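You operate a simulated robot arm through the tools that you are given. There is no shell and no other tool.

You are at the controls of a simulated robot arm. One attempt, no reset.

## Task
Set the relief knob to 2 bar and pump until the vent puffs.
Fine: shut the bleed first; afterwards bleed the block to zero and leave the bleed open.

It is judged by the outcome, as a careful person would: the job done as asked, and still so three seconds after it is handed in. It fails if anything else is knocked over, pushed out of place, dropped, spilled or broken.

## Robot
A 6-joint arm with a two-finger parallel gripper, fixed in place. Base frame: the origin is at the foot of the arm, x ahead of it, y to its left, z up. Lengths are in mm, angles in degrees, forces in N, time in s.
With the tool pointing down near the work surface it reaches from about 240 to 660 mm from the base axis. Its first joint turns from -66.0 to 66.0 degrees. Payload 2.9 kg.
The tool frame sits at the grasp point between the pads (the TCP): z along the fingers, y along the line on which they close. The tips reach 30 mm beyond it. Largest opening 110 mm; finger width 20, thickness 10; the body of the gripper, 48 by 112 mm, starts 55 mm behind the TCP.
Orientation is told as [roll, pitch, yaw] about the base's x, y, z axes, in that order, counted from this pose: with the fingers straight down and closing along the base's y, the tool's x points along the base's -x, its y along +y and its z along -z.

## Interface
- The arm moves only by the tool nudge_tool. Its arguments are lists of equal length, an entry for each row: "slide": the shift along the tool's x, y, z in mm, a list of three; "angular": the turn, a rotation vector about the tool's x, y, z in rad, a list of three; "jaw": the finger opening in mm, from 0 to 110. In form: {"slide": [[dx, dy, dz], ...], "angular": [[ax, ay, az], ...], "jaw": [jaw, ...]}. A call has 1 to 20 rows; each row is the pose to reach, as a shift and turn from the pose commanded when the call began, along the tool's axes at that moment. A row lasts 0.2 s, in which the tool goes at most 50 mm and 8.6 degrees; a call with a longer step from one row to the next is refused whole, and so is a gripper value outside its range. Where a pose cannot be reached the arm comes as near as it can. A force on the tool above 50 N (or 10 N above the force at the start of the call, whichever is more), or a blocked arm, ends the call early, and 0.2 s more pass. Each finger travels about 108 mm/s and halts on what it meets, pressing with about 28 N; the grip force reading is that of the motor and also rises with nothing between the fingers. The clock runs only during rows and for 0.2 s after the last one: add rows that repeat a pose to give the fingers time. The reply holds the time, the measured pose of the TCP, the force on the tool along the base axes, the opening and the grip force, in the units named above and with some noise, with the torque about the TCP (base axes, N m) and any sound that the robot's microphone picked up.
- Cameras (640 x 400 px; columns grow to the right, rows downward): "scene" is fixed at [83, 421.7, 1377.4]; the picture's right is [-0.74, -0.67, 0.00], its down [-0.42, 0.47, -0.78] and it looks along [0.52, -0.58, -0.63] (base axes); focal length 329 px, centre (320, 200). "wrist" rides on the gripper at [72, 17, -103] in the tool frame; the picture's right is [-0.23, 0.97, 0.00], its down [-0.76, -0.18, -0.62] and it looks along [-0.61, -0.14, 0.78] (tool axes); focal length 222 px, centre (320, 200). There is no depth. A picture from a camera that has moved, and an enlarged one, comes with that camera's place and axes in the base frame and with its lens. The place of the scene camera against the robot may be out by one fixed shift of up to 25 mm in any direction.
- capture(camera): a new picture of that camera. No time passes.
- enlarge(camera, box): a new picture of the part [left, top, right, bottom] of that camera's present view, enlarged. No time passes.
- sign_off(): hands the job in; it is judged then, once.

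Places have to be worked out from the pictures, the camera data and where the tool is seen. Open the gripper and draw the arm clear of the work before you hand the job in, unless the task says otherwise.

The tools are called after "Emit:" as a command line: name --argument value ..., lists and objects as JSON in quotes. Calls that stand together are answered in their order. nudge_tool: Moves the arm, as the interface text tells. Its arguments: {"type":"object","properties":{"slide":{"type":"array","items":{"type":"array","items":{"type":"number"}}},"angular":{"type":"array","items":{"type":"array","items":{"type":"number"}}},"jaw":{"type":"array","items":{"type":"number"}}},"required":["slide","angular","jaw"]} The other tools are called the same way: capture (camera) takes a picture; enlarge (camera, box) takes an enlarged picture of a part of a camera's view; sign_off () hands the job in.

At the start:

```text
t: 0.0
tool_pos: [376.9, 46.3, 1121.8]
tool_rot: [0.0, 0.0, 0.0]
force: [0.0, -0.3, -0.2]
moment: [0.0, -0.01, -0.01]
finger_gap: 110.0
gripper_force: 0.0
```

scene: 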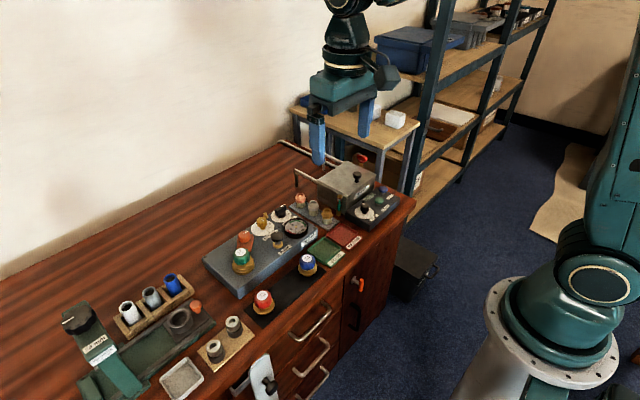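
wrist: 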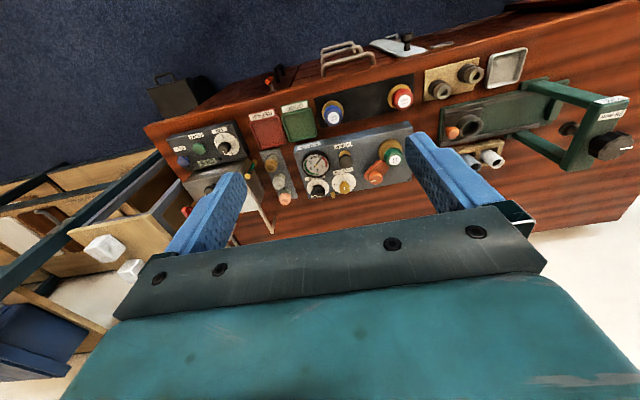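

I'll begin by looking closer at the bench from both cameras to identify the block with the gauge, knobs, and bleed.

Emit:
enlarge --camera "scene" --box '[200, 180, 360, 300]'

Emit:
enlarge --camera "wrist" --box '[260, 110, 430, 216]'

Emit:
enlarge --camera "scene" --box '[280, 140, 420, 240]'

Emit:
enlarge --camera "wrist" --box '[150, 100, 310, 220]'

```text
3.33 times, centred on (280, 240) of scene
camera zoom: at [83.0, 421.7, 1377.4], right [-0.74, -0.67, 0.0], down [-0.42, 0.47, -0.78], along [0.52, -0.58, -0.63], focal length 1096 px, centre (453, 67)
```

zoom: 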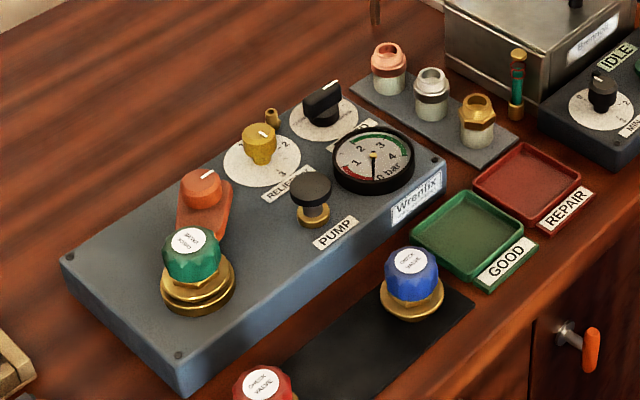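

```text
3.76 times, centred on (345, 163) of wrist
camera zoom: at [303.8, 64.8, 1226.3], right [0.23, 0.97, 0.0], down [0.76, -0.18, 0.62], along [0.61, -0.14, -0.78], focal length 836 px, centre (226, 339)
```

zoom: 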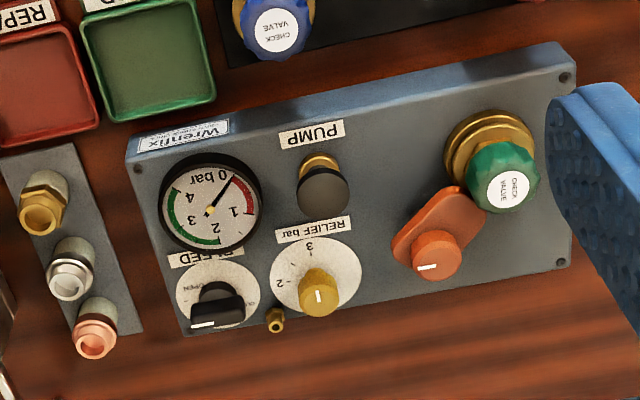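

```text
4.00 times, centred on (350, 190) of scene
camera zoom: at [83.0, 421.7, 1377.4], right [-0.74, -0.67, 0.0], down [-0.42, 0.47, -0.78], along [0.52, -0.58, -0.63], focal length 1316 px, centre (200, 240)
```

zoom: 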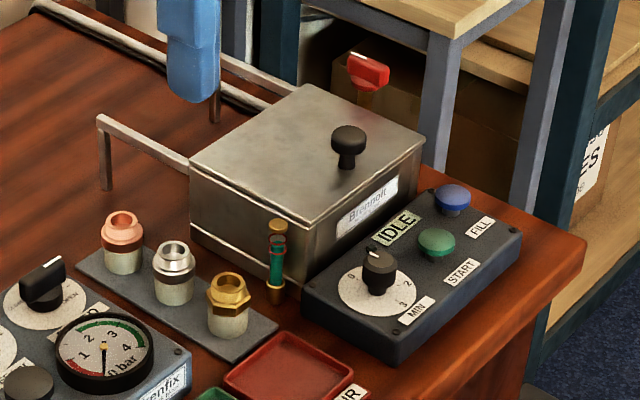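

```text
3.33 times, centred on (230, 160) of wrist
camera zoom: at [303.8, 64.8, 1226.3], right [0.23, 0.97, 0.0], down [0.76, -0.18, 0.62], along [0.61, -0.14, -0.78], focal length 740 px, centre (620, 333)
```

zoom: 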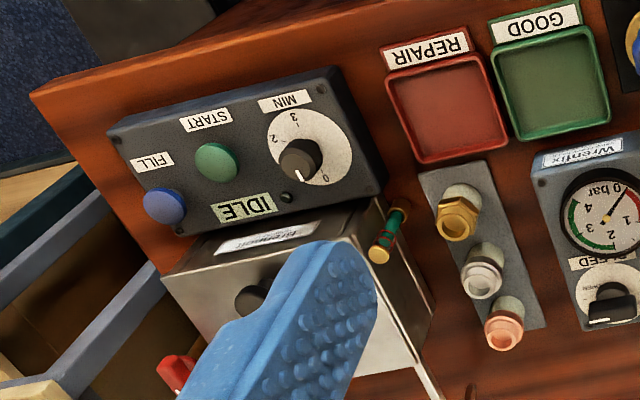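

The Wrenfix block has a gauge, PUMP plunger, gold RELIEF knob, black BLEED bar knob and a small brass vent nozzle. Rough triangulation puts the pump knob near (541, 67, 805). I'll move down and closer, well above the block, for a better view.

Emit:
nudge_tool --slide '[[-10, 0, 35], [-20, 0, 70], [-30, 0, 105], [-40, 0, 140], [-40, 0, 140]]' --angular '[[0, 0, 0], [0, 0, 0], [0, 0, 0], [0, 0, 0], [0, 0, 0]]' --jaw '[110, 110, 110, 110, 110]'

Emit:
capture --camera "wrist"

Emit:
capture --camera "scene"

```text
t: 1.2
tool_pos: [419.9, 45.9, 981.5]
tool_rot: [0.0, -0.1, 0.0]
force: [0.4, 0.4, 0.1]
moment: [0.02, 0.0, 0.02]
finger_gap: 110.0
gripper_force: 0.2
```

```text
taken
camera wrist: at [345.7, 64.7, 1086.1], right [0.23, 0.97, 0.0], down [0.76, -0.18, 0.62], along [0.61, -0.14, -0.78], focal length 222 px, centre (320, 200)
```

wrist: 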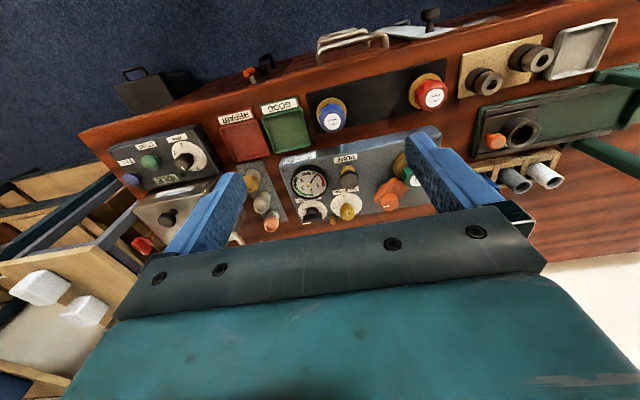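

```text
taken
```

scene: 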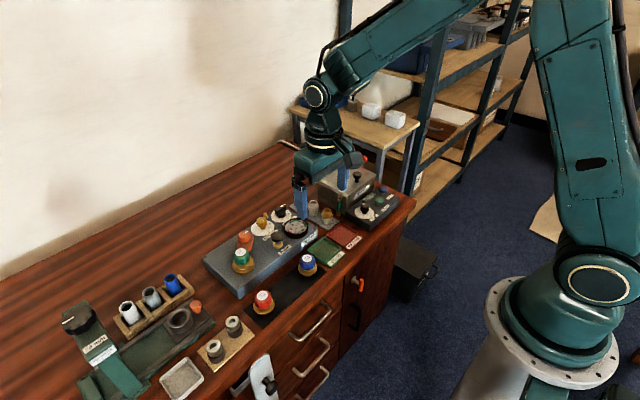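

The block is nicely visible between the fingers. I'll enlarge for detail and triangulation.

Emit:
enlarge --camera "wrist" --box '[240, 140, 368, 220]'

Emit:
enlarge --camera "wrist" --box '[330, 120, 458, 200]'

Emit:
enlarge --camera "scene" --box '[230, 195, 326, 255]'

```text
5.00 times, centred on (304, 180) of wrist
camera zoom: at [345.7, 64.7, 1086.1], right [0.23, 0.97, 0.0], down [0.76, -0.18, 0.62], along [0.61, -0.14, -0.78], focal length 1111 px, centre (400, 300)
```

zoom: 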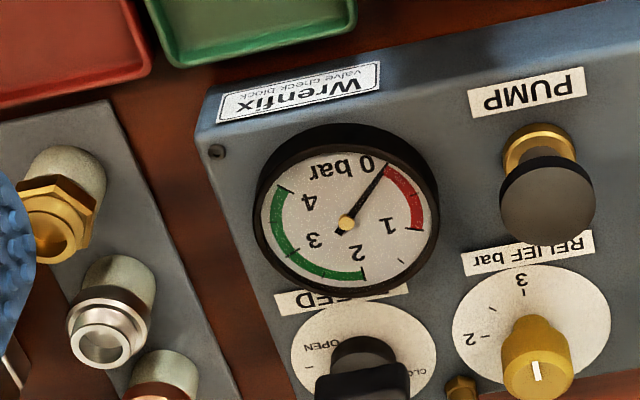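

```text
5.00 times, centred on (394, 160) of wrist
camera zoom: at [345.7, 64.7, 1086.1], right [0.23, 0.97, 0.0], down [0.76, -0.18, 0.62], along [0.61, -0.14, -0.78], focal length 1111 px, centre (-50, 400)
```

zoom: 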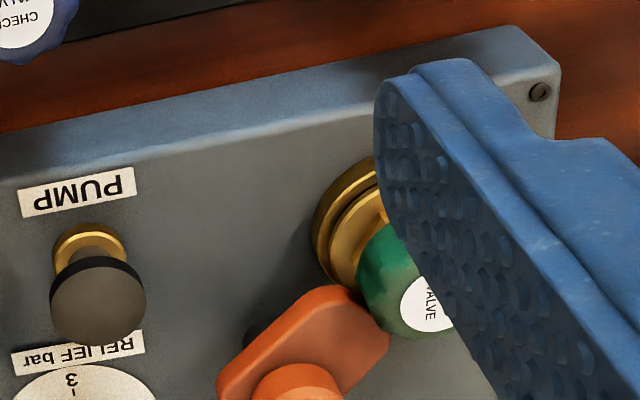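

```text
6.67 times, centred on (278, 225) of scene
camera zoom: at [83.0, 421.7, 1377.4], right [-0.74, -0.67, 0.0], down [-0.42, 0.47, -0.78], along [0.52, -0.58, -0.63], focal length 2193 px, centre (600, 33)
```

zoom: 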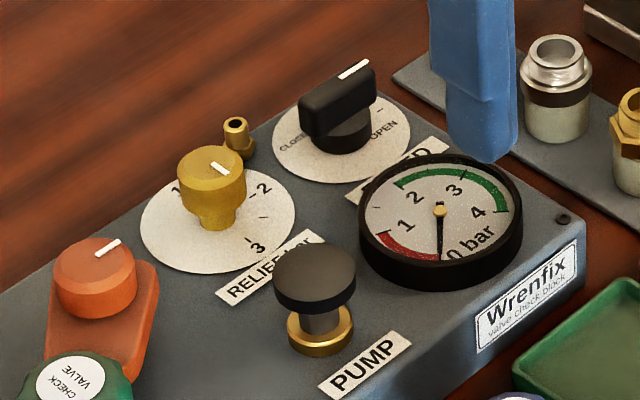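

The relief scale runs 1–2–3 around the gold knob, and BLEED appears to be at OPEN now. I'll zoom tighter on those two knobs for pointer direction.

Emit:
enlarge --camera "wrist" --box '[292, 190, 372, 240]'

Emit:
enlarge --camera "scene" --box '[248, 200, 312, 240]'

```text
8.00 times, centred on (332, 215) of wrist
camera zoom: at [345.7, 64.7, 1086.1], right [0.23, 0.97, 0.0], down [0.76, -0.18, 0.62], along [0.61, -0.14, -0.78], focal length 1777 px, centre (224, 80)
```

zoom: 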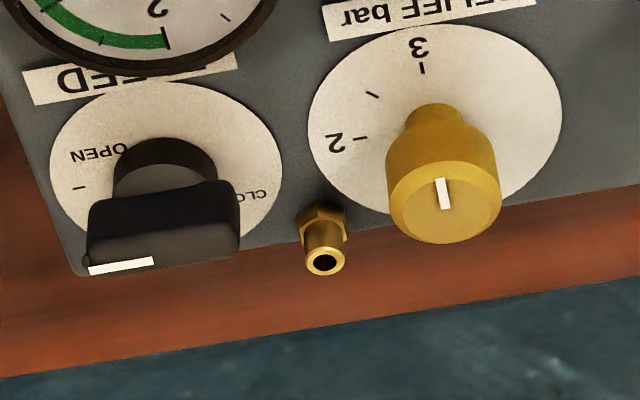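

```text
10.00 times, centred on (280, 220) of scene
camera zoom: at [83.0, 421.7, 1377.4], right [-0.74, -0.67, 0.0], down [-0.42, 0.47, -0.78], along [0.52, -0.58, -0.63], focal length 3289 px, centre (720, 0)
```

zoom: 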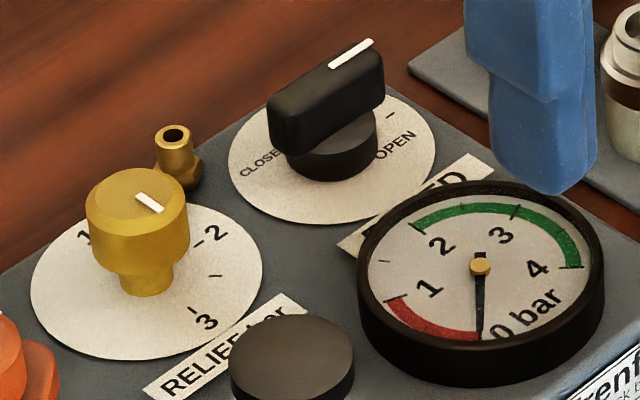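

Pointer of the relief knob is toward "3" (base −x); the "2" tick is toward −y, so it needs about +90° about vertical. The bleed pointer is toward −y (OPEN). I estimate bleed at ~(614,−11), relief at ~(616,53), and the vent near (632,23). I'll move above for a near top-down look to find the CLOSED tick.

Emit:
nudge_tool --slide '[[-40, -4, 4], [-80, -8, 8], [-120, -12, 12], [-150, -16, 16], [-170, -20, 20], [-170, -20, 20]]' --angular '[[0, 0, 0], [0, 0, 0], [0, 0, 0], [0, 0, 0], [0, 0, 0], [0, 0, 0]]' --jaw '[110, 110, 110, 110, 110, 110]'

Emit:
capture --camera "wrist"

Emit:
capture --camera "scene"

```text
t: 2.6
tool_pos: [587.9, 26.3, 962.7]
tool_rot: [0.0, 0.0, 0.1]
force: [-0.4, -0.9, 1.0]
moment: [-0.02, 0.03, 0.0]
finger_gap: 109.8
gripper_force: 0.1
```

```text
taken
camera wrist: at [514.7, 43.9, 1066.8], right [0.23, 0.97, 0.0], down [0.76, -0.18, 0.62], along [0.61, -0.14, -0.78], focal length 222 px, centre (320, 200)
```

wrist: 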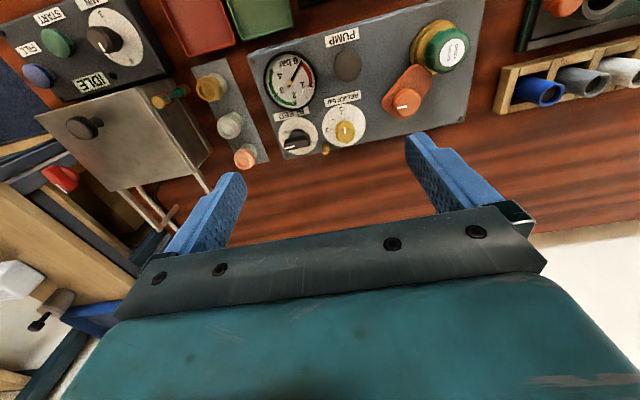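

```text
taken
```

scene: 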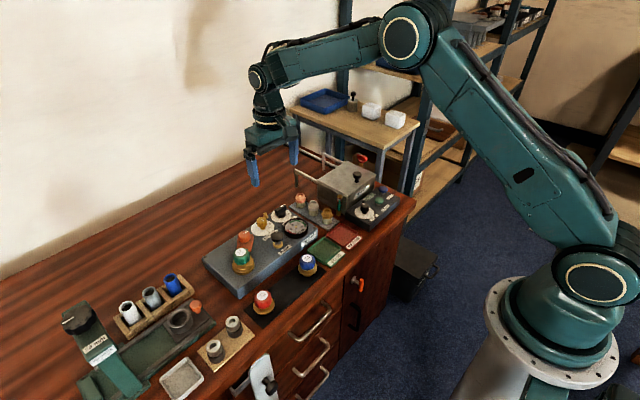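

Now I see the block nearly top-down; enlarging the two knobs.

Emit:
enlarge --camera "wrist" --box '[262, 90, 374, 160]'

Emit:
enlarge --camera "wrist" --box '[260, 20, 372, 90]'

Emit:
enlarge --camera "wrist" --box '[30, 0, 318, 180]'

```text
5.71 times, centred on (318, 125) of wrist
camera zoom: at [514.7, 43.9, 1066.8], right [0.23, 0.97, 0.0], down [0.76, -0.18, 0.62], along [0.61, -0.14, -0.78], focal length 1269 px, centre (331, 629)
```

zoom: 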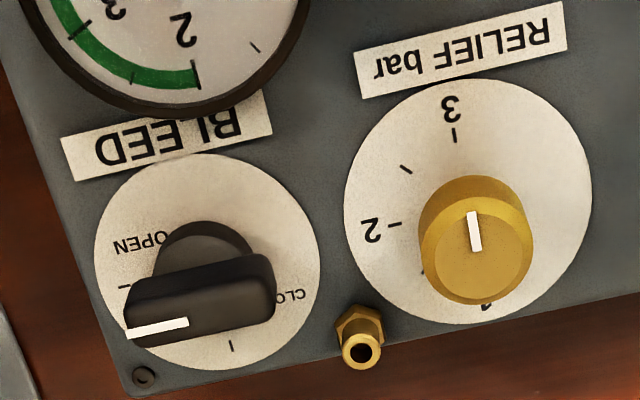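

```text
5.71 times, centred on (316, 55) of wrist
camera zoom: at [514.7, 43.9, 1066.8], right [0.23, 0.97, 0.0], down [0.76, -0.18, 0.62], along [0.61, -0.14, -0.78], focal length 1269 px, centre (343, 1029)
```

zoom: 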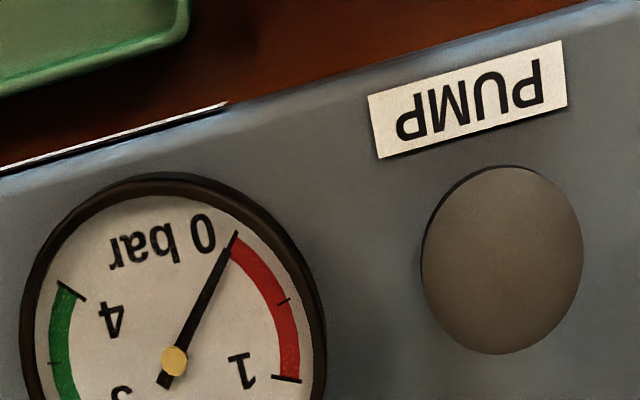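

```text
2.22 times, centred on (174, 90) of wrist
camera zoom: at [514.7, 43.9, 1066.8], right [0.23, 0.97, 0.0], down [0.76, -0.18, 0.62], along [0.61, -0.14, -0.78], focal length 494 px, centre (644, 444)
```

zoom: 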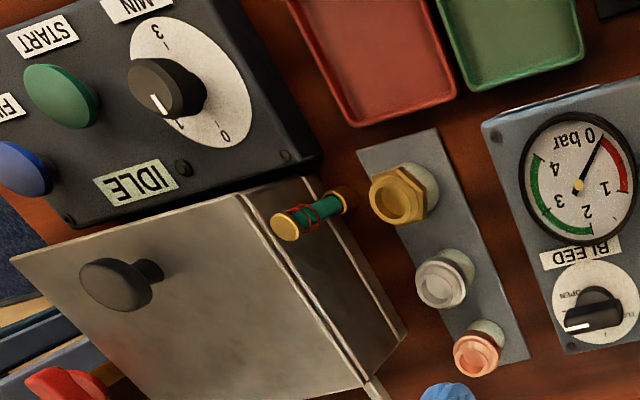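

CLOSED tick is at the +x side of the bleed dial (a +90° turn from OPEN). Refined triangulation from two wrist views: bleed knob centre ≈ (637,−19), relief ≈ (637,51), panel z≈741, knob tops ≈ 772, pump cap ≈ (559,66,771). Now I'll go above the bleed knob with yaw −90 so the fingers close across the bar.

Emit:
nudge_tool --slide '[[-5, -4, 5], [-10, -8, 10], [-15, -12, 20], [-20, -16, 30], [-25, -20, 40], [-30, -25, 50], [-35, -30, 60], [-40, -35, 65], [-45, -40, 70], [-50, -45, 75], [-50, -45, 80], [-50, -45, 80], [-50, -45, 80]]' --angular '[[0, 0, 0.143], [0, 0, 0.286], [0, 0, 0.429], [0, 0, 0.571], [0, 0, 0.714], [0, 0, 0.857], [0, 0, 1.0], [0, 0, 1.143], [0, 0, 1.286], [0, 0, 1.429], [0, 0, 1.571], [0, 0, 1.571], [0, 0, 1.571]]' --jaw '[100, 90, 80, 70, 60, 50, 44, 44, 44, 44, 44, 44, 44]'

Emit:
capture --camera "wrist"

Emit:
capture --camera "scene"

```text
t: 5.4
tool_pos: [635.8, -18.4, 881.6]
tool_rot: [0.0, 0.1, -90.0]
force: [0.7, -0.5, 0.0]
moment: [-0.01, 0.0, 0.02]
finger_gap: 44.2
gripper_force: 0.0
```

```text
taken
camera wrist: at [652.9, 54.8, 986.5], right [0.97, -0.23, 0.0], down [-0.18, -0.76, 0.62], along [-0.14, -0.61, -0.78], focal length 222 px, centre (320, 200)
```

wrist: 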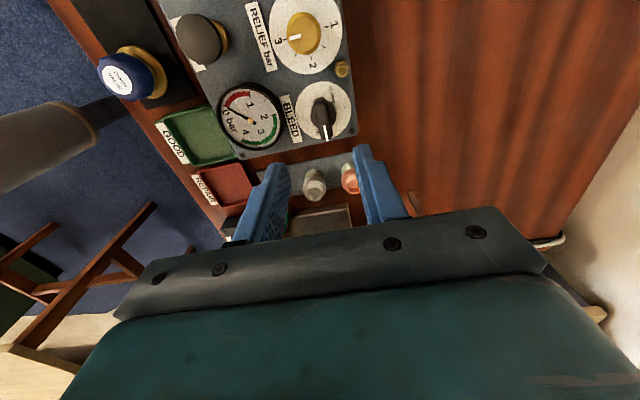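

```text
taken
```

scene: 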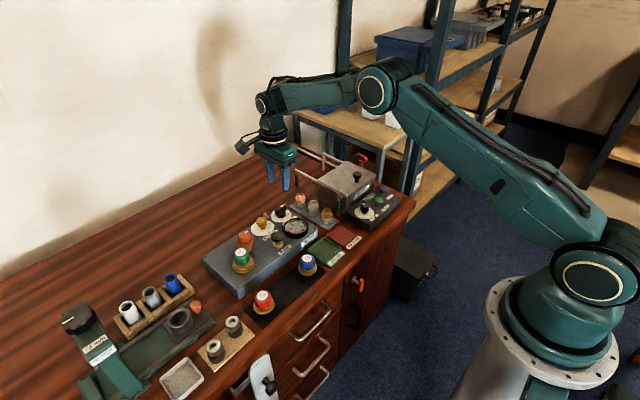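

The bleed knob appears right on the tool axis column. Zooming in to check alignment, from two orientations now available.

Emit:
enlarge --camera "wrist" --box '[272, 70, 368, 130]'

Emit:
enlarge --camera "wrist" --box '[250, 0, 362, 70]'

Emit:
enlarge --camera "wrist" --box '[210, 110, 434, 250]'

```text
6.67 times, centred on (320, 100) of wrist
camera zoom: at [652.9, 54.8, 986.5], right [0.97, -0.23, 0.0], down [-0.18, -0.76, 0.62], along [-0.14, -0.61, -0.78], focal length 1481 px, centre (320, 867)
```

zoom: 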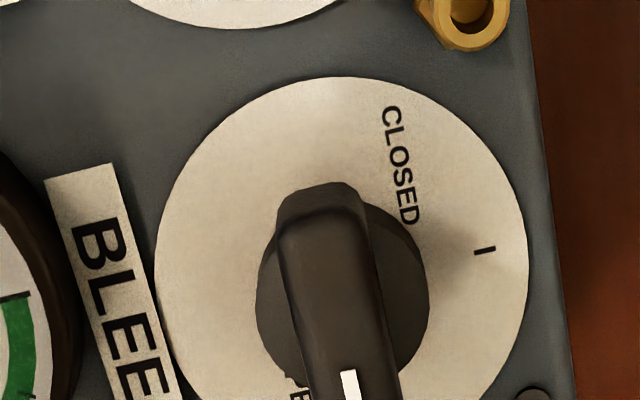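

```text
5.71 times, centred on (306, 35) of wrist
camera zoom: at [652.9, 54.8, 986.5], right [0.97, -0.23, 0.0], down [-0.18, -0.76, 0.62], along [-0.14, -0.61, -0.78], focal length 1269 px, centre (400, 1143)
```

zoom: 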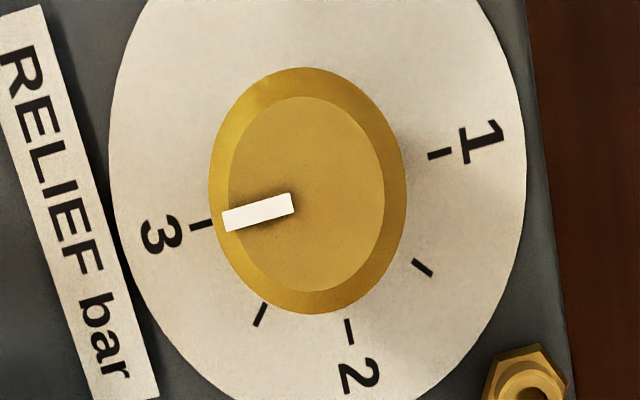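

```text
2.86 times, centred on (322, 180) of wrist
camera zoom: at [652.9, 54.8, 986.5], right [0.97, -0.23, 0.0], down [-0.18, -0.76, 0.62], along [-0.14, -0.61, -0.78], focal length 635 px, centre (314, 257)
```

zoom: 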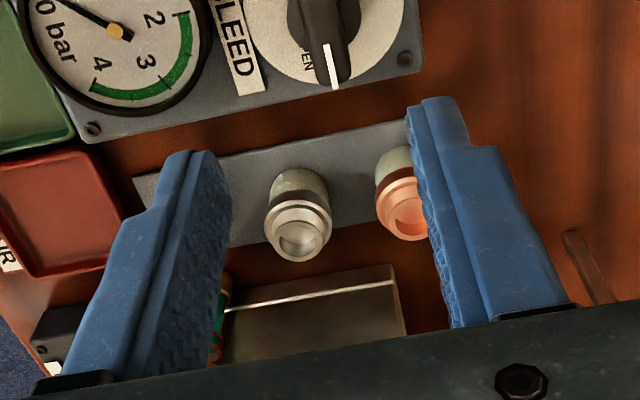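

Relief ticks (1 at +x, 2 at −y, 3 at −x, 90° per bar) and centre (639, 51.3) are well determined; bleed axis ≈ (639, −19.6) with its bar along y. I'll lower partway over the bleed bar and check alignment with the fingers.

Emit:
nudge_tool --slide '[[-0.5, 0.7, 15], [-0.9, 1.4, 30], [-0.9, 1.4, 45], [-0.9, 1.4, 57], [-0.9, 1.4, 57], [-0.9, 1.4, 57]]' --angular '[[0, 0, 0], [0, 0, 0], [0, 0, 0], [0, 0, 0], [0, 0, 0], [0, 0, 0]]' --jaw '[42, 40, 40, 40, 40, 40]'

Emit:
capture --camera "wrist"

Emit:
enlarge --camera "wrist" --box '[240, 100, 400, 200]'

Emit:
enlarge --camera "scene" --box '[220, 130, 340, 250]'

```text
t: 6.8
tool_pos: [639.0, -18.5, 824.3]
tool_rot: [0.0, 0.1, -90.0]
force: [-0.3, 1.1, -0.1]
moment: [-0.02, 0.01, 0.01]
finger_gap: 39.9
gripper_force: 0.0
```

```text
taken
camera wrist: at [654.3, 54.8, 929.4], right [0.97, -0.23, 0.0], down [-0.18, -0.76, 0.62], along [-0.14, -0.61, -0.78], focal length 222 px, centre (320, 200)
```

wrist: 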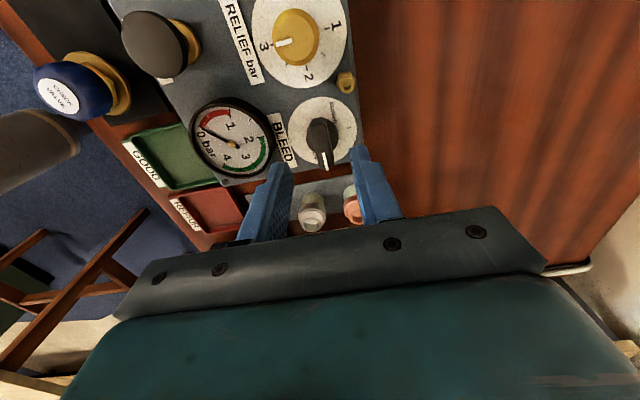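

```text
4.00 times, centred on (320, 150) of wrist
camera zoom: at [654.3, 54.8, 929.4], right [0.97, -0.23, 0.0], down [-0.18, -0.76, 0.62], along [-0.14, -0.61, -0.78], focal length 888 px, centre (320, 400)
```

zoom: 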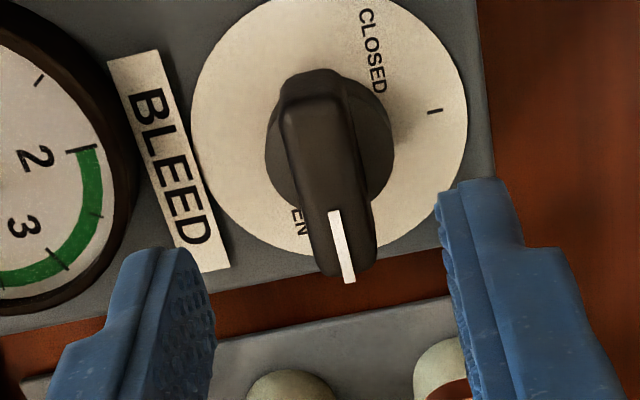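

```text
3.33 times, centred on (280, 190) of scene
camera zoom: at [83.0, 421.7, 1377.4], right [-0.74, -0.67, 0.0], down [-0.42, 0.47, -0.78], along [0.52, -0.58, -0.63], focal length 1096 px, centre (453, 233)
```

zoom: 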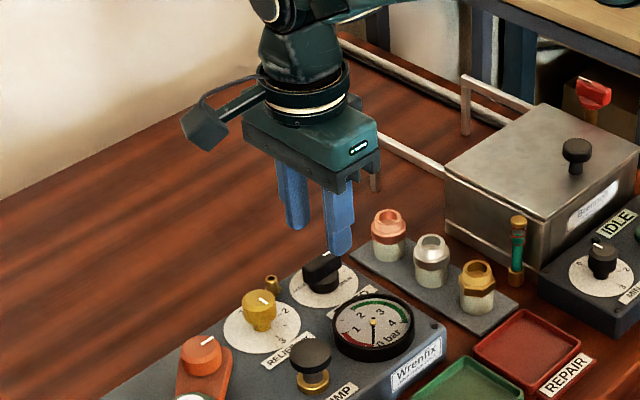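

Bar axis confirmed at x≈639, spanning y≈0 to −39 around −19.6; fingers straddle it. I'll descend so tips are about 12 mm below the bar top, and close gently.

Emit:
nudge_tool --slide '[[0, 0, 12], [0, 0, 24], [0, 0, 34], [0, 0, 34], [0, 0, 34], [0, 0, 34], [0, 0, 34], [0, 0, 34], [0, 0, 34]]' --angular '[[0, 0, 0], [0, 0, 0], [0, 0, 0], [0, 0, 0], [0, 0, 0], [0, 0, 0], [0, 0, 0], [0, 0, 0], [0, 0, 0]]' --jaw '[40, 40, 40, 40, 30, 22, 16, 10, 8]'

Emit:
capture --camera "wrist"

Emit:
enlarge --camera "scene" --box '[240, 160, 336, 220]'

```text
t: 8.8
tool_pos: [640.8, -17.4, 792.2]
tool_rot: [0.2, 0.0, -90.0]
force: [12.8, -0.7, -3.8]
moment: [-0.04, -0.32, 0.05]
finger_gap: 12.7
gripper_force: 45.5
```

```text
taken
camera wrist: at [655.5, 55.6, 896.8], right [0.97, -0.23, 0.0], down [-0.18, -0.76, 0.62], along [-0.14, -0.61, -0.78], focal length 222 px, centre (320, 200)
```

wrist: 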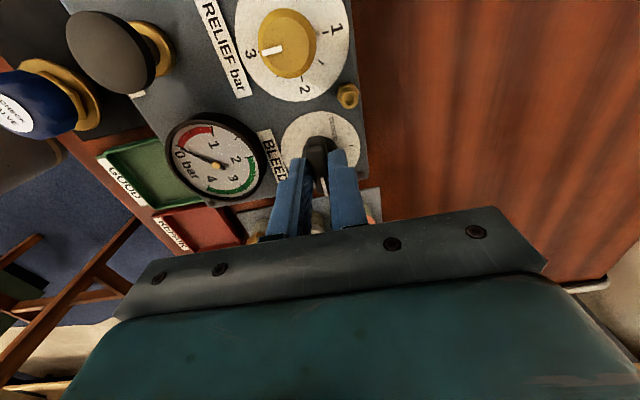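

```text
6.67 times, centred on (288, 190) of scene
camera zoom: at [83.4, 421.7, 1377.4], right [-0.74, -0.67, 0.0], down [-0.42, 0.47, -0.78], along [0.52, -0.58, -0.63], focal length 2193 px, centre (533, 267)
```

zoom: 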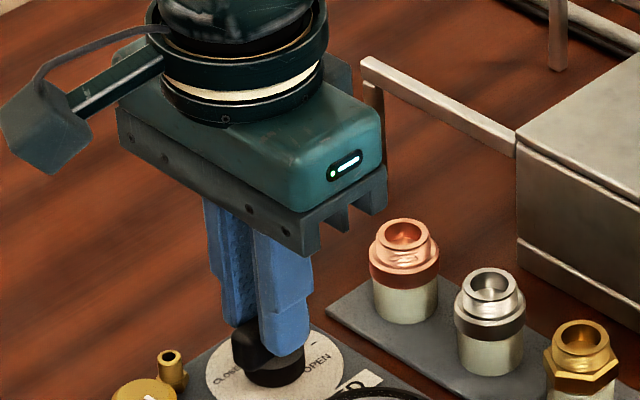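

Gripped the bar (gap 12.7 mm); the +12.8 N x-force says the knob axis is ~1.5–2 mm further in +x than commanded. I'll relieve that offset, then start the turn in a small segment and watch forces.

Emit:
nudge_tool --slide '[[0, 1.0, 0], [0, 1.8, 0], [0, 1.8, 0]]' --angular '[[0, 0, 0], [0, 0, 0], [0, 0, 0]]' --jaw '[8, 8, 8]'

```text
t: 9.6
tool_pos: [639.5, -17.9, 792.3]
tool_rot: [-0.1, -0.1, -89.8]
force: [-2.4, 6.0, 8.6]
moment: [-0.65, 0.09, -0.02]
finger_gap: 12.8
gripper_force: 45.5
```

X-force is relieved. Now rotate the first 30° (base +z, i.e. negative about tool z), holding grip.

Emit:
nudge_tool --slide '[[0, 1.7, -0.5], [0, 1.7, -0.5], [0, 1.7, -0.5], [0, 1.7, -0.5], [0, 1.7, -0.5]]' --angular '[[0, 0, -0.1], [0, 0, -0.23], [0, 0, -0.36], [0, 0, -0.5], [0, 0, -0.5]]' --jaw '[8, 8, 8, 8, 8]'

Emit:
capture --camera "wrist"

```text
t: 10.8
tool_pos: [639.5, -19.1, 791.7]
tool_rot: [-0.4, 0.2, -61.2]
force: [-28.8, 10.3, 24.1]
moment: [0.27, 0.56, -0.05]
finger_gap: 12.8
gripper_force: 45.3
```

```text
taken
camera wrist: at [619.1, 54.3, 896.8], right [0.96, 0.27, -0.01], down [0.22, -0.75, 0.62], along [0.16, -0.6, -0.78], focal length 222 px, centre (320, 200)
```

wrist: 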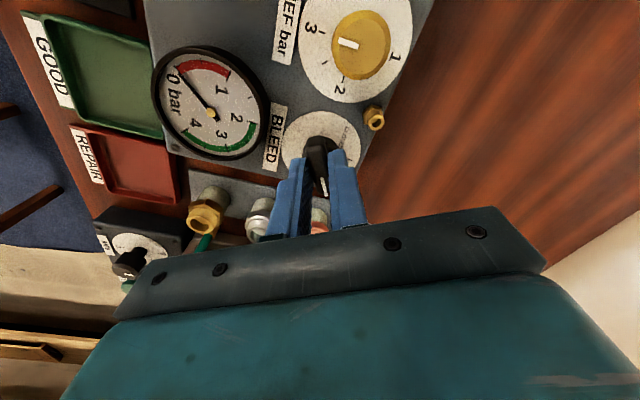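

The knob turned with the grip (~28°), but I re-applied the x offset by mistake, hence −28.8 N. I'll undo that, and lift slightly to reduce the vertical contact.

Emit:
nudge_tool --slide '[[0.9, -0.8, -0.8], [1.7, -1.5, -1.5], [1.7, -1.5, -1.5]]' --angular '[[0, 0, 0], [0, 0, 0], [0, 0, 0]]' --jaw '[8, 8, 8]'

```text
t: 11.6
tool_pos: [639.3, -19.5, 792.5]
tool_rot: [-0.1, 0.1, -61.4]
force: [-10.9, 4.0, 3.1]
moment: [1.21, 0.88, -0.02]
finger_gap: 12.9
gripper_force: 45.0
```

Forces are down. Continue rotating another ~29°, with a slight further re-centering toward −x.

Emit:
nudge_tool --slide '[[0.4, -0.3, 0], [0.8, -0.7, 0], [0.8, -0.7, 0], [0.8, -0.7, 0], [0.8, -0.7, 0]]' --angular '[[0, 0, -0.1], [0, 0, -0.23], [0, 0, -0.36], [0, 0, -0.5], [0, 0, -0.5]]' --jaw '[8, 8, 8, 8, 8]'

Emit:
capture --camera "wrist"

```text
t: 12.8
tool_pos: [638.7, -19.4, 792.5]
tool_rot: [-0.1, 0.1, -32.8]
force: [-5.5, -8.0, -16.8]
moment: [-0.83, -0.88, -0.03]
finger_gap: 12.9
gripper_force: 45.1
```

```text
taken
camera wrist: at [585.8, 35.5, 896.6], right [0.72, 0.7, 0.0], down [0.55, -0.56, 0.62], along [0.43, -0.45, -0.78], focal length 222 px, centre (320, 200)
```

wrist: 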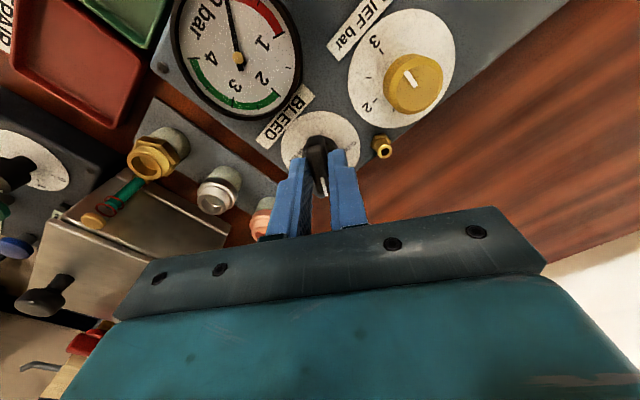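

Still turning cleanly; only small side forces. Finish the remaining ~33° to bring the bar to the CLOSED mark with small corrections.

Emit:
nudge_tool --slide '[[0, -0.4, 0.4], [0, -0.9, 0.7], [0, -0.9, 0.7], [0, -0.9, 0.7], [0, -0.9, 0.7], [0, -0.9, 0.7]]' --angular '[[0, 0, -0.1], [0, 0, -0.22], [0, 0, -0.34], [0, 0, -0.46], [0, 0, -0.571], [0, 0, -0.571]]' --jaw '[8, 8, 8, 8, 8, 8]'

Emit:
capture --camera "wrist"

Emit:
enlarge --camera "wrist" --box '[240, 80, 400, 180]'

```text
t: 14.2
tool_pos: [637.8, -19.9, 791.9]
tool_rot: [0.0, 0.0, -0.2]
force: [-1.5, -20.2, -7.7]
moment: [-0.51, 1.28, -0.01]
finger_gap: 12.5
gripper_force: 45.3
```

```text
taken
camera wrist: at [564.7, -2.0, 896.6], right [0.23, 0.97, 0.0], down [0.76, -0.18, 0.62], along [0.61, -0.14, -0.78], focal length 222 px, centre (320, 200)
```

wrist: 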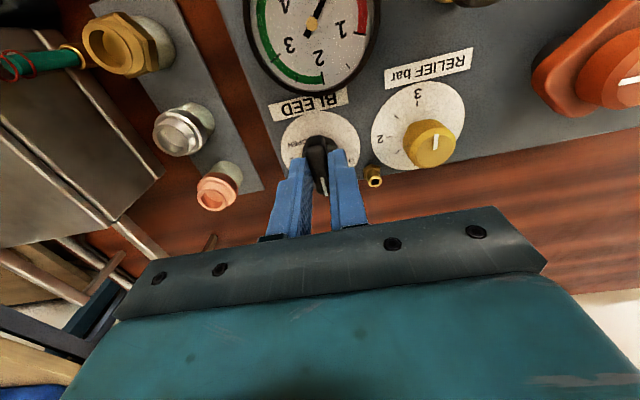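

```text
4.00 times, centred on (320, 130) of wrist
camera zoom: at [564.7, -2.0, 896.6], right [0.23, 0.97, 0.0], down [0.76, -0.18, 0.62], along [0.61, -0.14, -0.78], focal length 888 px, centre (320, 480)
```

zoom: 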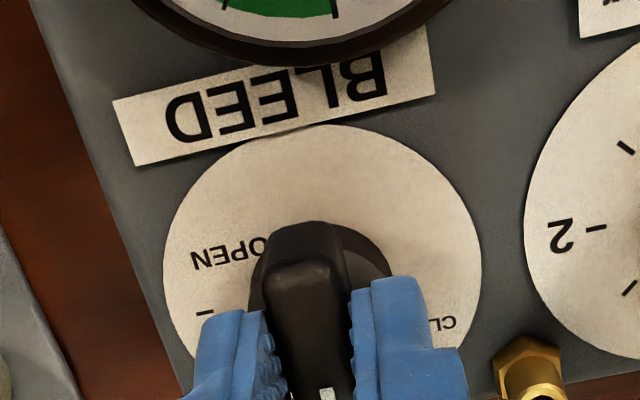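

Bar now points to +x (CLOSED). I'll relieve the −y side force, then open and lift clear to verify.

Emit:
nudge_tool --slide '[[0, -1.0, 0], [0, -2.0, 0], [0, -2.0, 0], [0, -2.0, 0], [0, -2.0, 0], [0, -2.0, -15], [0, -2.0, -35], [0, -2.0, -55], [0, -2, -55]]' --angular '[[0, 0, 0], [0, 0, 0], [0, 0, 0], [0, 0, 0], [0, 0, 0], [0, 0, 0], [0, 0, 0], [0, 0, 0], [0, 0, 0]]' --jaw '[8, 8, 8, 36, 40, 40, 40, 40, 40]'

Emit:
capture --camera "wrist"

Emit:
enlarge --camera "wrist" --box '[240, 70, 400, 170]'

Emit:
enlarge --camera "scene" --box '[240, 190, 336, 250]'

```text
t: 16.2
tool_pos: [639.0, -18.6, 847.4]
tool_rot: [0.0, -0.1, 0.0]
force: [-0.1, 0.4, 0.2]
moment: [0.0, -0.02, -0.02]
finger_gap: 39.8
gripper_force: 0.1
```

```text
taken
camera wrist: at [565.0, -1.6, 951.7], right [0.23, 0.97, 0.0], down [0.76, -0.18, 0.62], along [0.61, -0.14, -0.78], focal length 222 px, centre (320, 200)
```

wrist: 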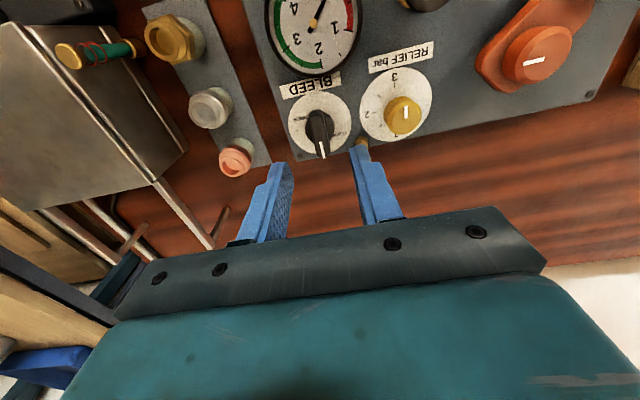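

```text
4.00 times, centred on (320, 120) of wrist
camera zoom: at [565.0, -1.6, 951.7], right [0.23, 0.97, 0.0], down [0.76, -0.18, 0.62], along [0.61, -0.14, -0.78], focal length 888 px, centre (320, 520)
```

zoom: 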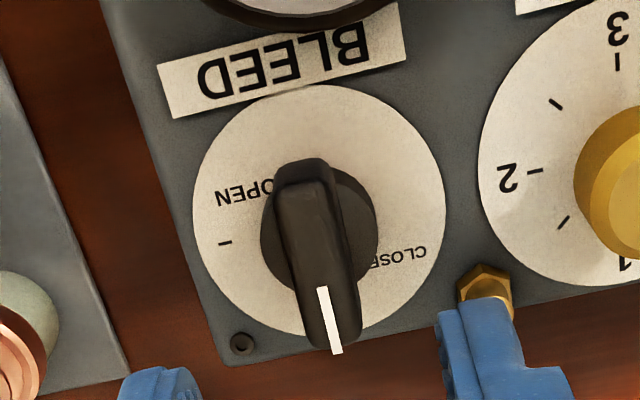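

```text
6.67 times, centred on (288, 220) of scene
camera zoom: at [83.0, 421.7, 1377.4], right [-0.74, -0.67, 0.0], down [-0.42, 0.47, -0.78], along [0.52, -0.58, -0.63], focal length 2193 px, centre (533, 67)
```

zoom: 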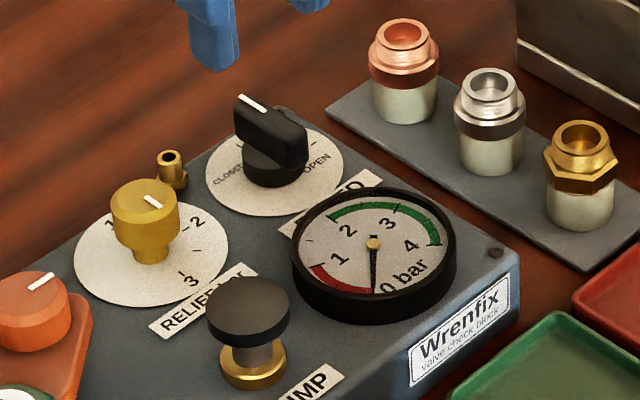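

Bleed is at CLOSED exactly (pointer along +x to the tick). Next, move over the relief knob (70.9 mm in +y) with yaw −90, ready for a +90° turn.

Emit:
nudge_tool --slide '[[0, 5, -5], [0, 12, -10], [0, 20, -10], [0, 28, -10], [0, 36, -10], [0, 44, -10], [0, 52, -10], [0, 60, -10], [0, 66, -5], [0, 70.9, 0], [0, 70.9, 10], [0, 70.9, 15], [0, 70.9, 15]]' --angular '[[0, 0, 0.143], [0, 0, 0.286], [0, 0, 0.429], [0, 0, 0.571], [0, 0, 0.714], [0, 0, 0.857], [0, 0, 1.0], [0, 0, 1.143], [0, 0, 1.286], [0, 0, 1.429], [0, 0, 1.571], [0, 0, 1.571], [0, 0, 1.571]]' --jaw '[42, 44, 46, 48, 48, 48, 48, 48, 48, 48, 48, 48, 48]'

Emit:
capture --camera "wrist"

Emit:
enlarge --camera "wrist" --box '[240, 80, 400, 180]'

```text
t: 19.0
tool_pos: [639.4, 51.1, 832.4]
tool_rot: [0.0, 0.0, -90.0]
force: [0.2, -0.6, 0.2]
moment: [0.0, 0.02, -0.04]
finger_gap: 48.0
gripper_force: 0.1
```

```text
taken
camera wrist: at [654.9, 124.1, 936.8], right [0.97, -0.23, 0.0], down [-0.18, -0.76, 0.62], along [-0.14, -0.61, -0.78], focal length 222 px, centre (320, 200)
```

wrist: 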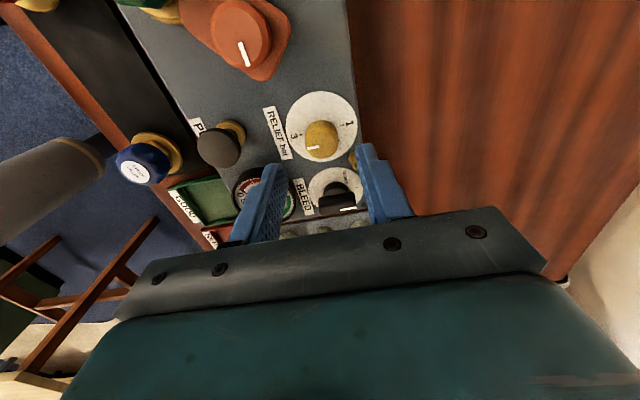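

```text
4.00 times, centred on (320, 130) of wrist
camera zoom: at [654.9, 124.1, 936.8], right [0.97, -0.23, 0.0], down [-0.18, -0.76, 0.62], along [-0.14, -0.61, -0.78], focal length 888 px, centre (320, 480)
```

zoom: 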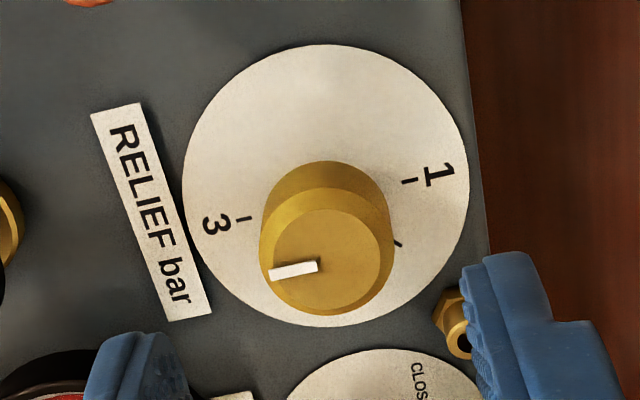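

The relief knob top is centred on the tool axis. Descend so the tips reach ~16 mm below its top and close.

Emit:
nudge_tool --slide '[[0, 0, 15], [0, 0, 30], [0, 0, 40], [0, 0, 45], [0, 0, 45], [0, 0, 45], [0, 0, 45], [0, 0, 45], [0, 0, 45]]' --angular '[[0, 0, 0], [0, 0, 0], [0, 0, 0], [0, 0, 0], [0, 0, 0], [0, 0, 0], [0, 0, 0], [0, 0, 0], [0, 0, 0]]' --jaw '[48, 48, 48, 46, 40, 34, 29, 25, 22]'

Emit:
enlarge --camera "wrist" --box '[240, 80, 400, 180]'

```text
t: 21.0
tool_pos: [639.5, 49.6, 787.7]
tool_rot: [0.2, 0.0, -90.0]
force: [13.6, 0.3, -4.4]
moment: [0.05, 0.02, -0.01]
finger_gap: 26.8
gripper_force: 45.2
```

```text
4.00 times, centred on (320, 130) of wrist
camera zoom: at [655.6, 123.3, 892.0], right [0.97, -0.23, 0.0], down [-0.18, -0.76, 0.62], along [-0.14, -0.61, -0.78], focal length 888 px, centre (320, 480)
```

zoom: 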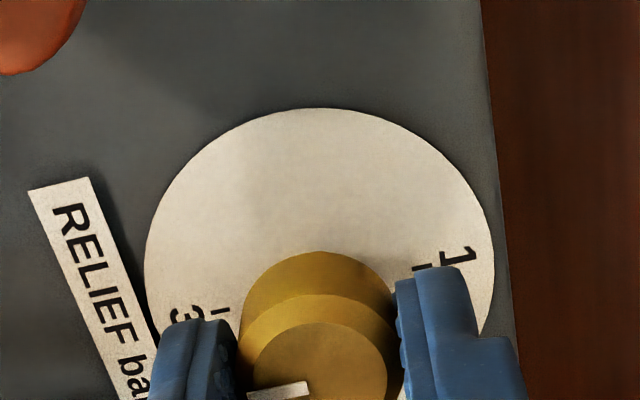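

Gripped (26.8 mm). +13.6 N in x again, so I shift +1.7 mm in x and rotate the first ~29° in the same call.

Emit:
nudge_tool --slide '[[0, 0.9, 0], [0, 1.7, 0], [0, 1.7, 0], [0, 1.7, 0], [0, 1.7, 0], [0, 1.7, 0], [0, 1.7, 0]]' --angular '[[0, 0, 0], [0, 0, 0], [0, 0, -0.12], [0, 0, -0.25], [0, 0, -0.38], [0, 0, -0.5], [0, 0, -0.5]]' --jaw '[22, 22, 22, 22, 22, 22, 22]'

Emit:
enlarge --camera "wrist" --box '[240, 80, 400, 180]'

```text
t: 22.6
tool_pos: [640.2, 50.8, 786.8]
tool_rot: [-0.1, -0.1, -61.3]
force: [-2.7, -7.0, 4.7]
moment: [-0.75, -0.62, 0.01]
finger_gap: 26.2
gripper_force: 45.0
```

```text
4.00 times, centred on (320, 130) of wrist
camera zoom: at [619.3, 122.6, 892.0], right [0.96, 0.27, 0.0], down [0.21, -0.75, 0.62], along [0.17, -0.6, -0.78], focal length 888 px, centre (320, 480)
```

zoom: 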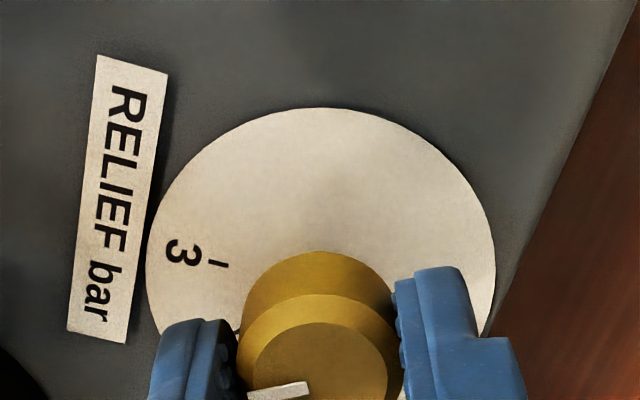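

The knob turns with the fingers; forces small. Continue another ~29° with a small −y correction.

Emit:
nudge_tool --slide '[[-0.5, -0.5, 0], [-0.5, -0.5, 0], [-0.5, -0.5, 0], [-0.5, -0.5, 0], [-0.5, -0.5, 0]]' --angular '[[0, 0, -0.12], [0, 0, -0.25], [0, 0, -0.38], [0, 0, -0.5], [0, 0, -0.5]]' --jaw '[22, 22, 22, 22, 22]'

Emit:
enlarge --camera "wrist" --box '[240, 80, 400, 180]'

```text
t: 23.8
tool_pos: [640.0, 48.8, 787.6]
tool_rot: [0.1, 0.1, -32.5]
force: [1.7, -5.7, 9.2]
moment: [0.01, 0.81, 0.01]
finger_gap: 26.7
gripper_force: 45.2
```

```text
4.00 times, centred on (320, 130) of wrist
camera zoom: at [587.1, 104.2, 891.9], right [0.72, 0.7, 0.0], down [0.55, -0.56, 0.62], along [0.44, -0.45, -0.78], focal length 888 px, centre (320, 480)
```

zoom: 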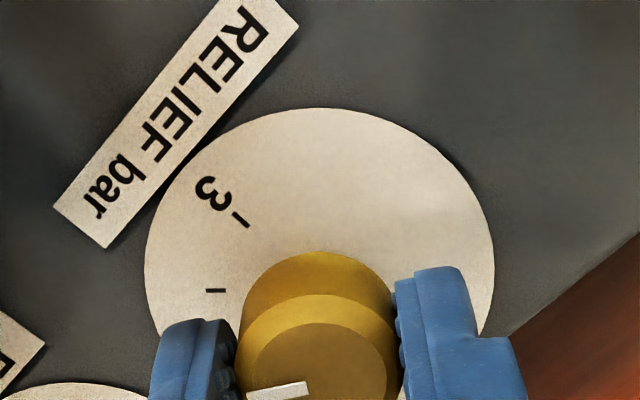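

Good tracking. Finish the last 32.7° to reach the 2 bar mark.

Emit:
nudge_tool --slide '[[-0.5, -0.4, -0.4], [-0.5, -0.4, -0.4], [-0.5, -0.4, -0.4], [-0.5, -0.4, -0.4], [-0.5, -0.4, -0.4], [-0.5, -0.4, -0.4]]' --angular '[[0, 0, -0.12], [0, 0, -0.24], [0, 0, -0.36], [0, 0, -0.47], [0, 0, -0.571], [0, 0, -0.571]]' --jaw '[22, 22, 22, 22, 22, 22]'

Emit:
enlarge --camera "wrist" --box '[240, 80, 400, 180]'

Emit:
enlarge --camera "scene" --box '[240, 190, 336, 250]'

```text
t: 25.2
tool_pos: [639.4, 50.0, 787.9]
tool_rot: [0.0, 0.0, 0.2]
force: [1.9, 7.4, 1.9]
moment: [-0.11, -0.41, 0.02]
finger_gap: 26.6
gripper_force: 44.7
```

```text
4.00 times, centred on (320, 130) of wrist
camera zoom: at [566.5, 67.5, 892.0], right [0.22, 0.97, 0.0], down [0.76, -0.17, 0.62], along [0.61, -0.14, -0.78], focal length 888 px, centre (320, 480)
```

zoom: 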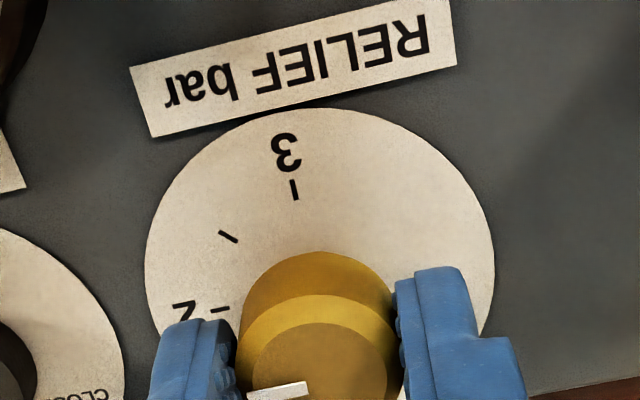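

```text
6.67 times, centred on (288, 220) of scene
camera zoom: at [83.0, 421.9, 1377.4], right [-0.74, -0.67, 0.0], down [-0.42, 0.47, -0.78], along [0.52, -0.58, -0.63], focal length 2193 px, centre (533, 67)
```

zoom: 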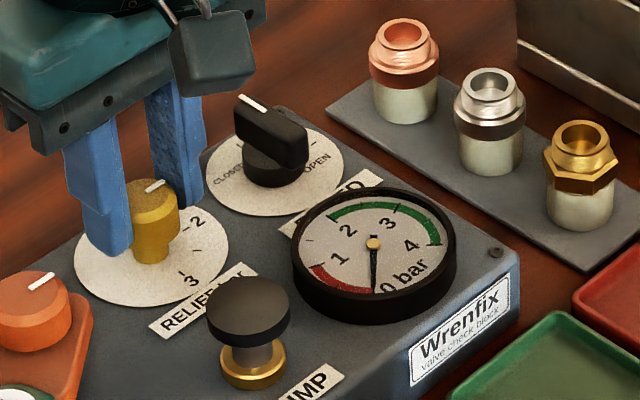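

Pointer now aims at the 2 mark. I'll open the fingers modestly and lift straight up, then verify the setting.

Emit:
nudge_tool --slide '[[0, 0.5, 0], [0, 0.5, 0], [0, 0.5, 0], [0, 0.5, -15], [0, 0.5, -35], [0, 0.5, -55], [0, 0.5, -65], [0, 0.5, -65]]' --angular '[[0, 0, 0], [0, 0, 0], [0, 0, 0], [0, 0, 0], [0, 0, 0], [0, 0, 0], [0, 0, 0], [0, 0, 0]]' --jaw '[26, 38, 42, 42, 42, 42, 42, 42]'

Emit:
capture --camera "wrist"

Emit:
enlarge --camera "wrist" --box '[260, 80, 372, 150]'

Emit:
enlarge --camera "scene" --box '[240, 190, 336, 250]'

```text
t: 27.0
tool_pos: [641.9, 49.0, 851.5]
tool_rot: [-0.1, 0.0, 0.1]
force: [0.2, -1.0, 0.1]
moment: [0.03, 0.03, 0.0]
finger_gap: 41.9
gripper_force: 0.0
```

```text
taken
camera wrist: at [567.3, 67.5, 956.4], right [0.23, 0.97, 0.0], down [0.76, -0.18, 0.62], along [0.61, -0.14, -0.78], focal length 222 px, centre (320, 200)
```

wrist: 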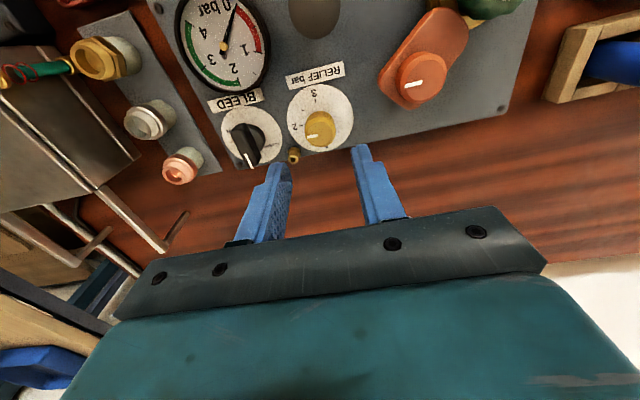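

```text
5.71 times, centred on (316, 115) of wrist
camera zoom: at [567.3, 67.5, 956.4], right [0.23, 0.97, 0.0], down [0.76, -0.18, 0.62], along [0.61, -0.14, -0.78], focal length 1269 px, centre (343, 686)
```

zoom: 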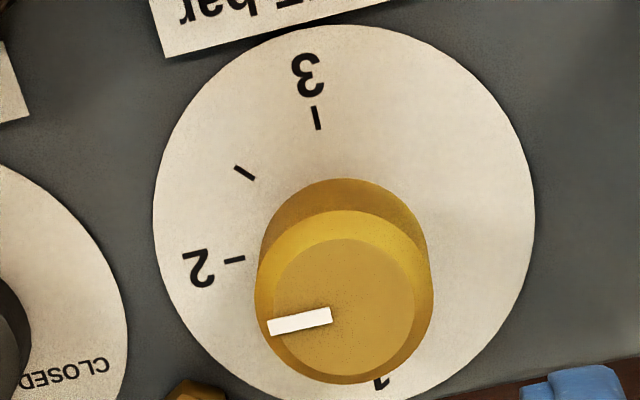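

```text
6.67 times, centred on (288, 220) of scene
camera zoom: at [83.0, 421.7, 1377.4], right [-0.74, -0.67, 0.0], down [-0.42, 0.47, -0.78], along [0.52, -0.58, -0.63], focal length 2193 px, centre (533, 67)
```

zoom: 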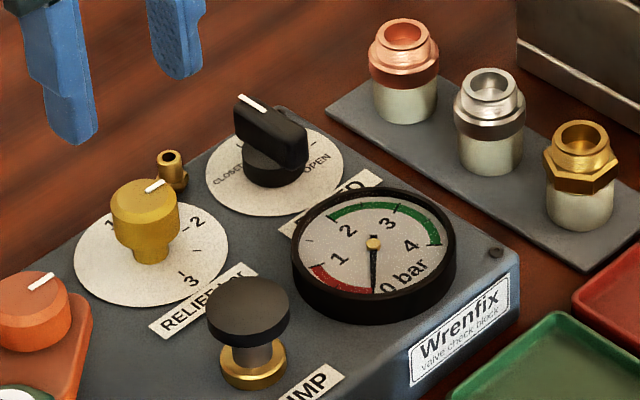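

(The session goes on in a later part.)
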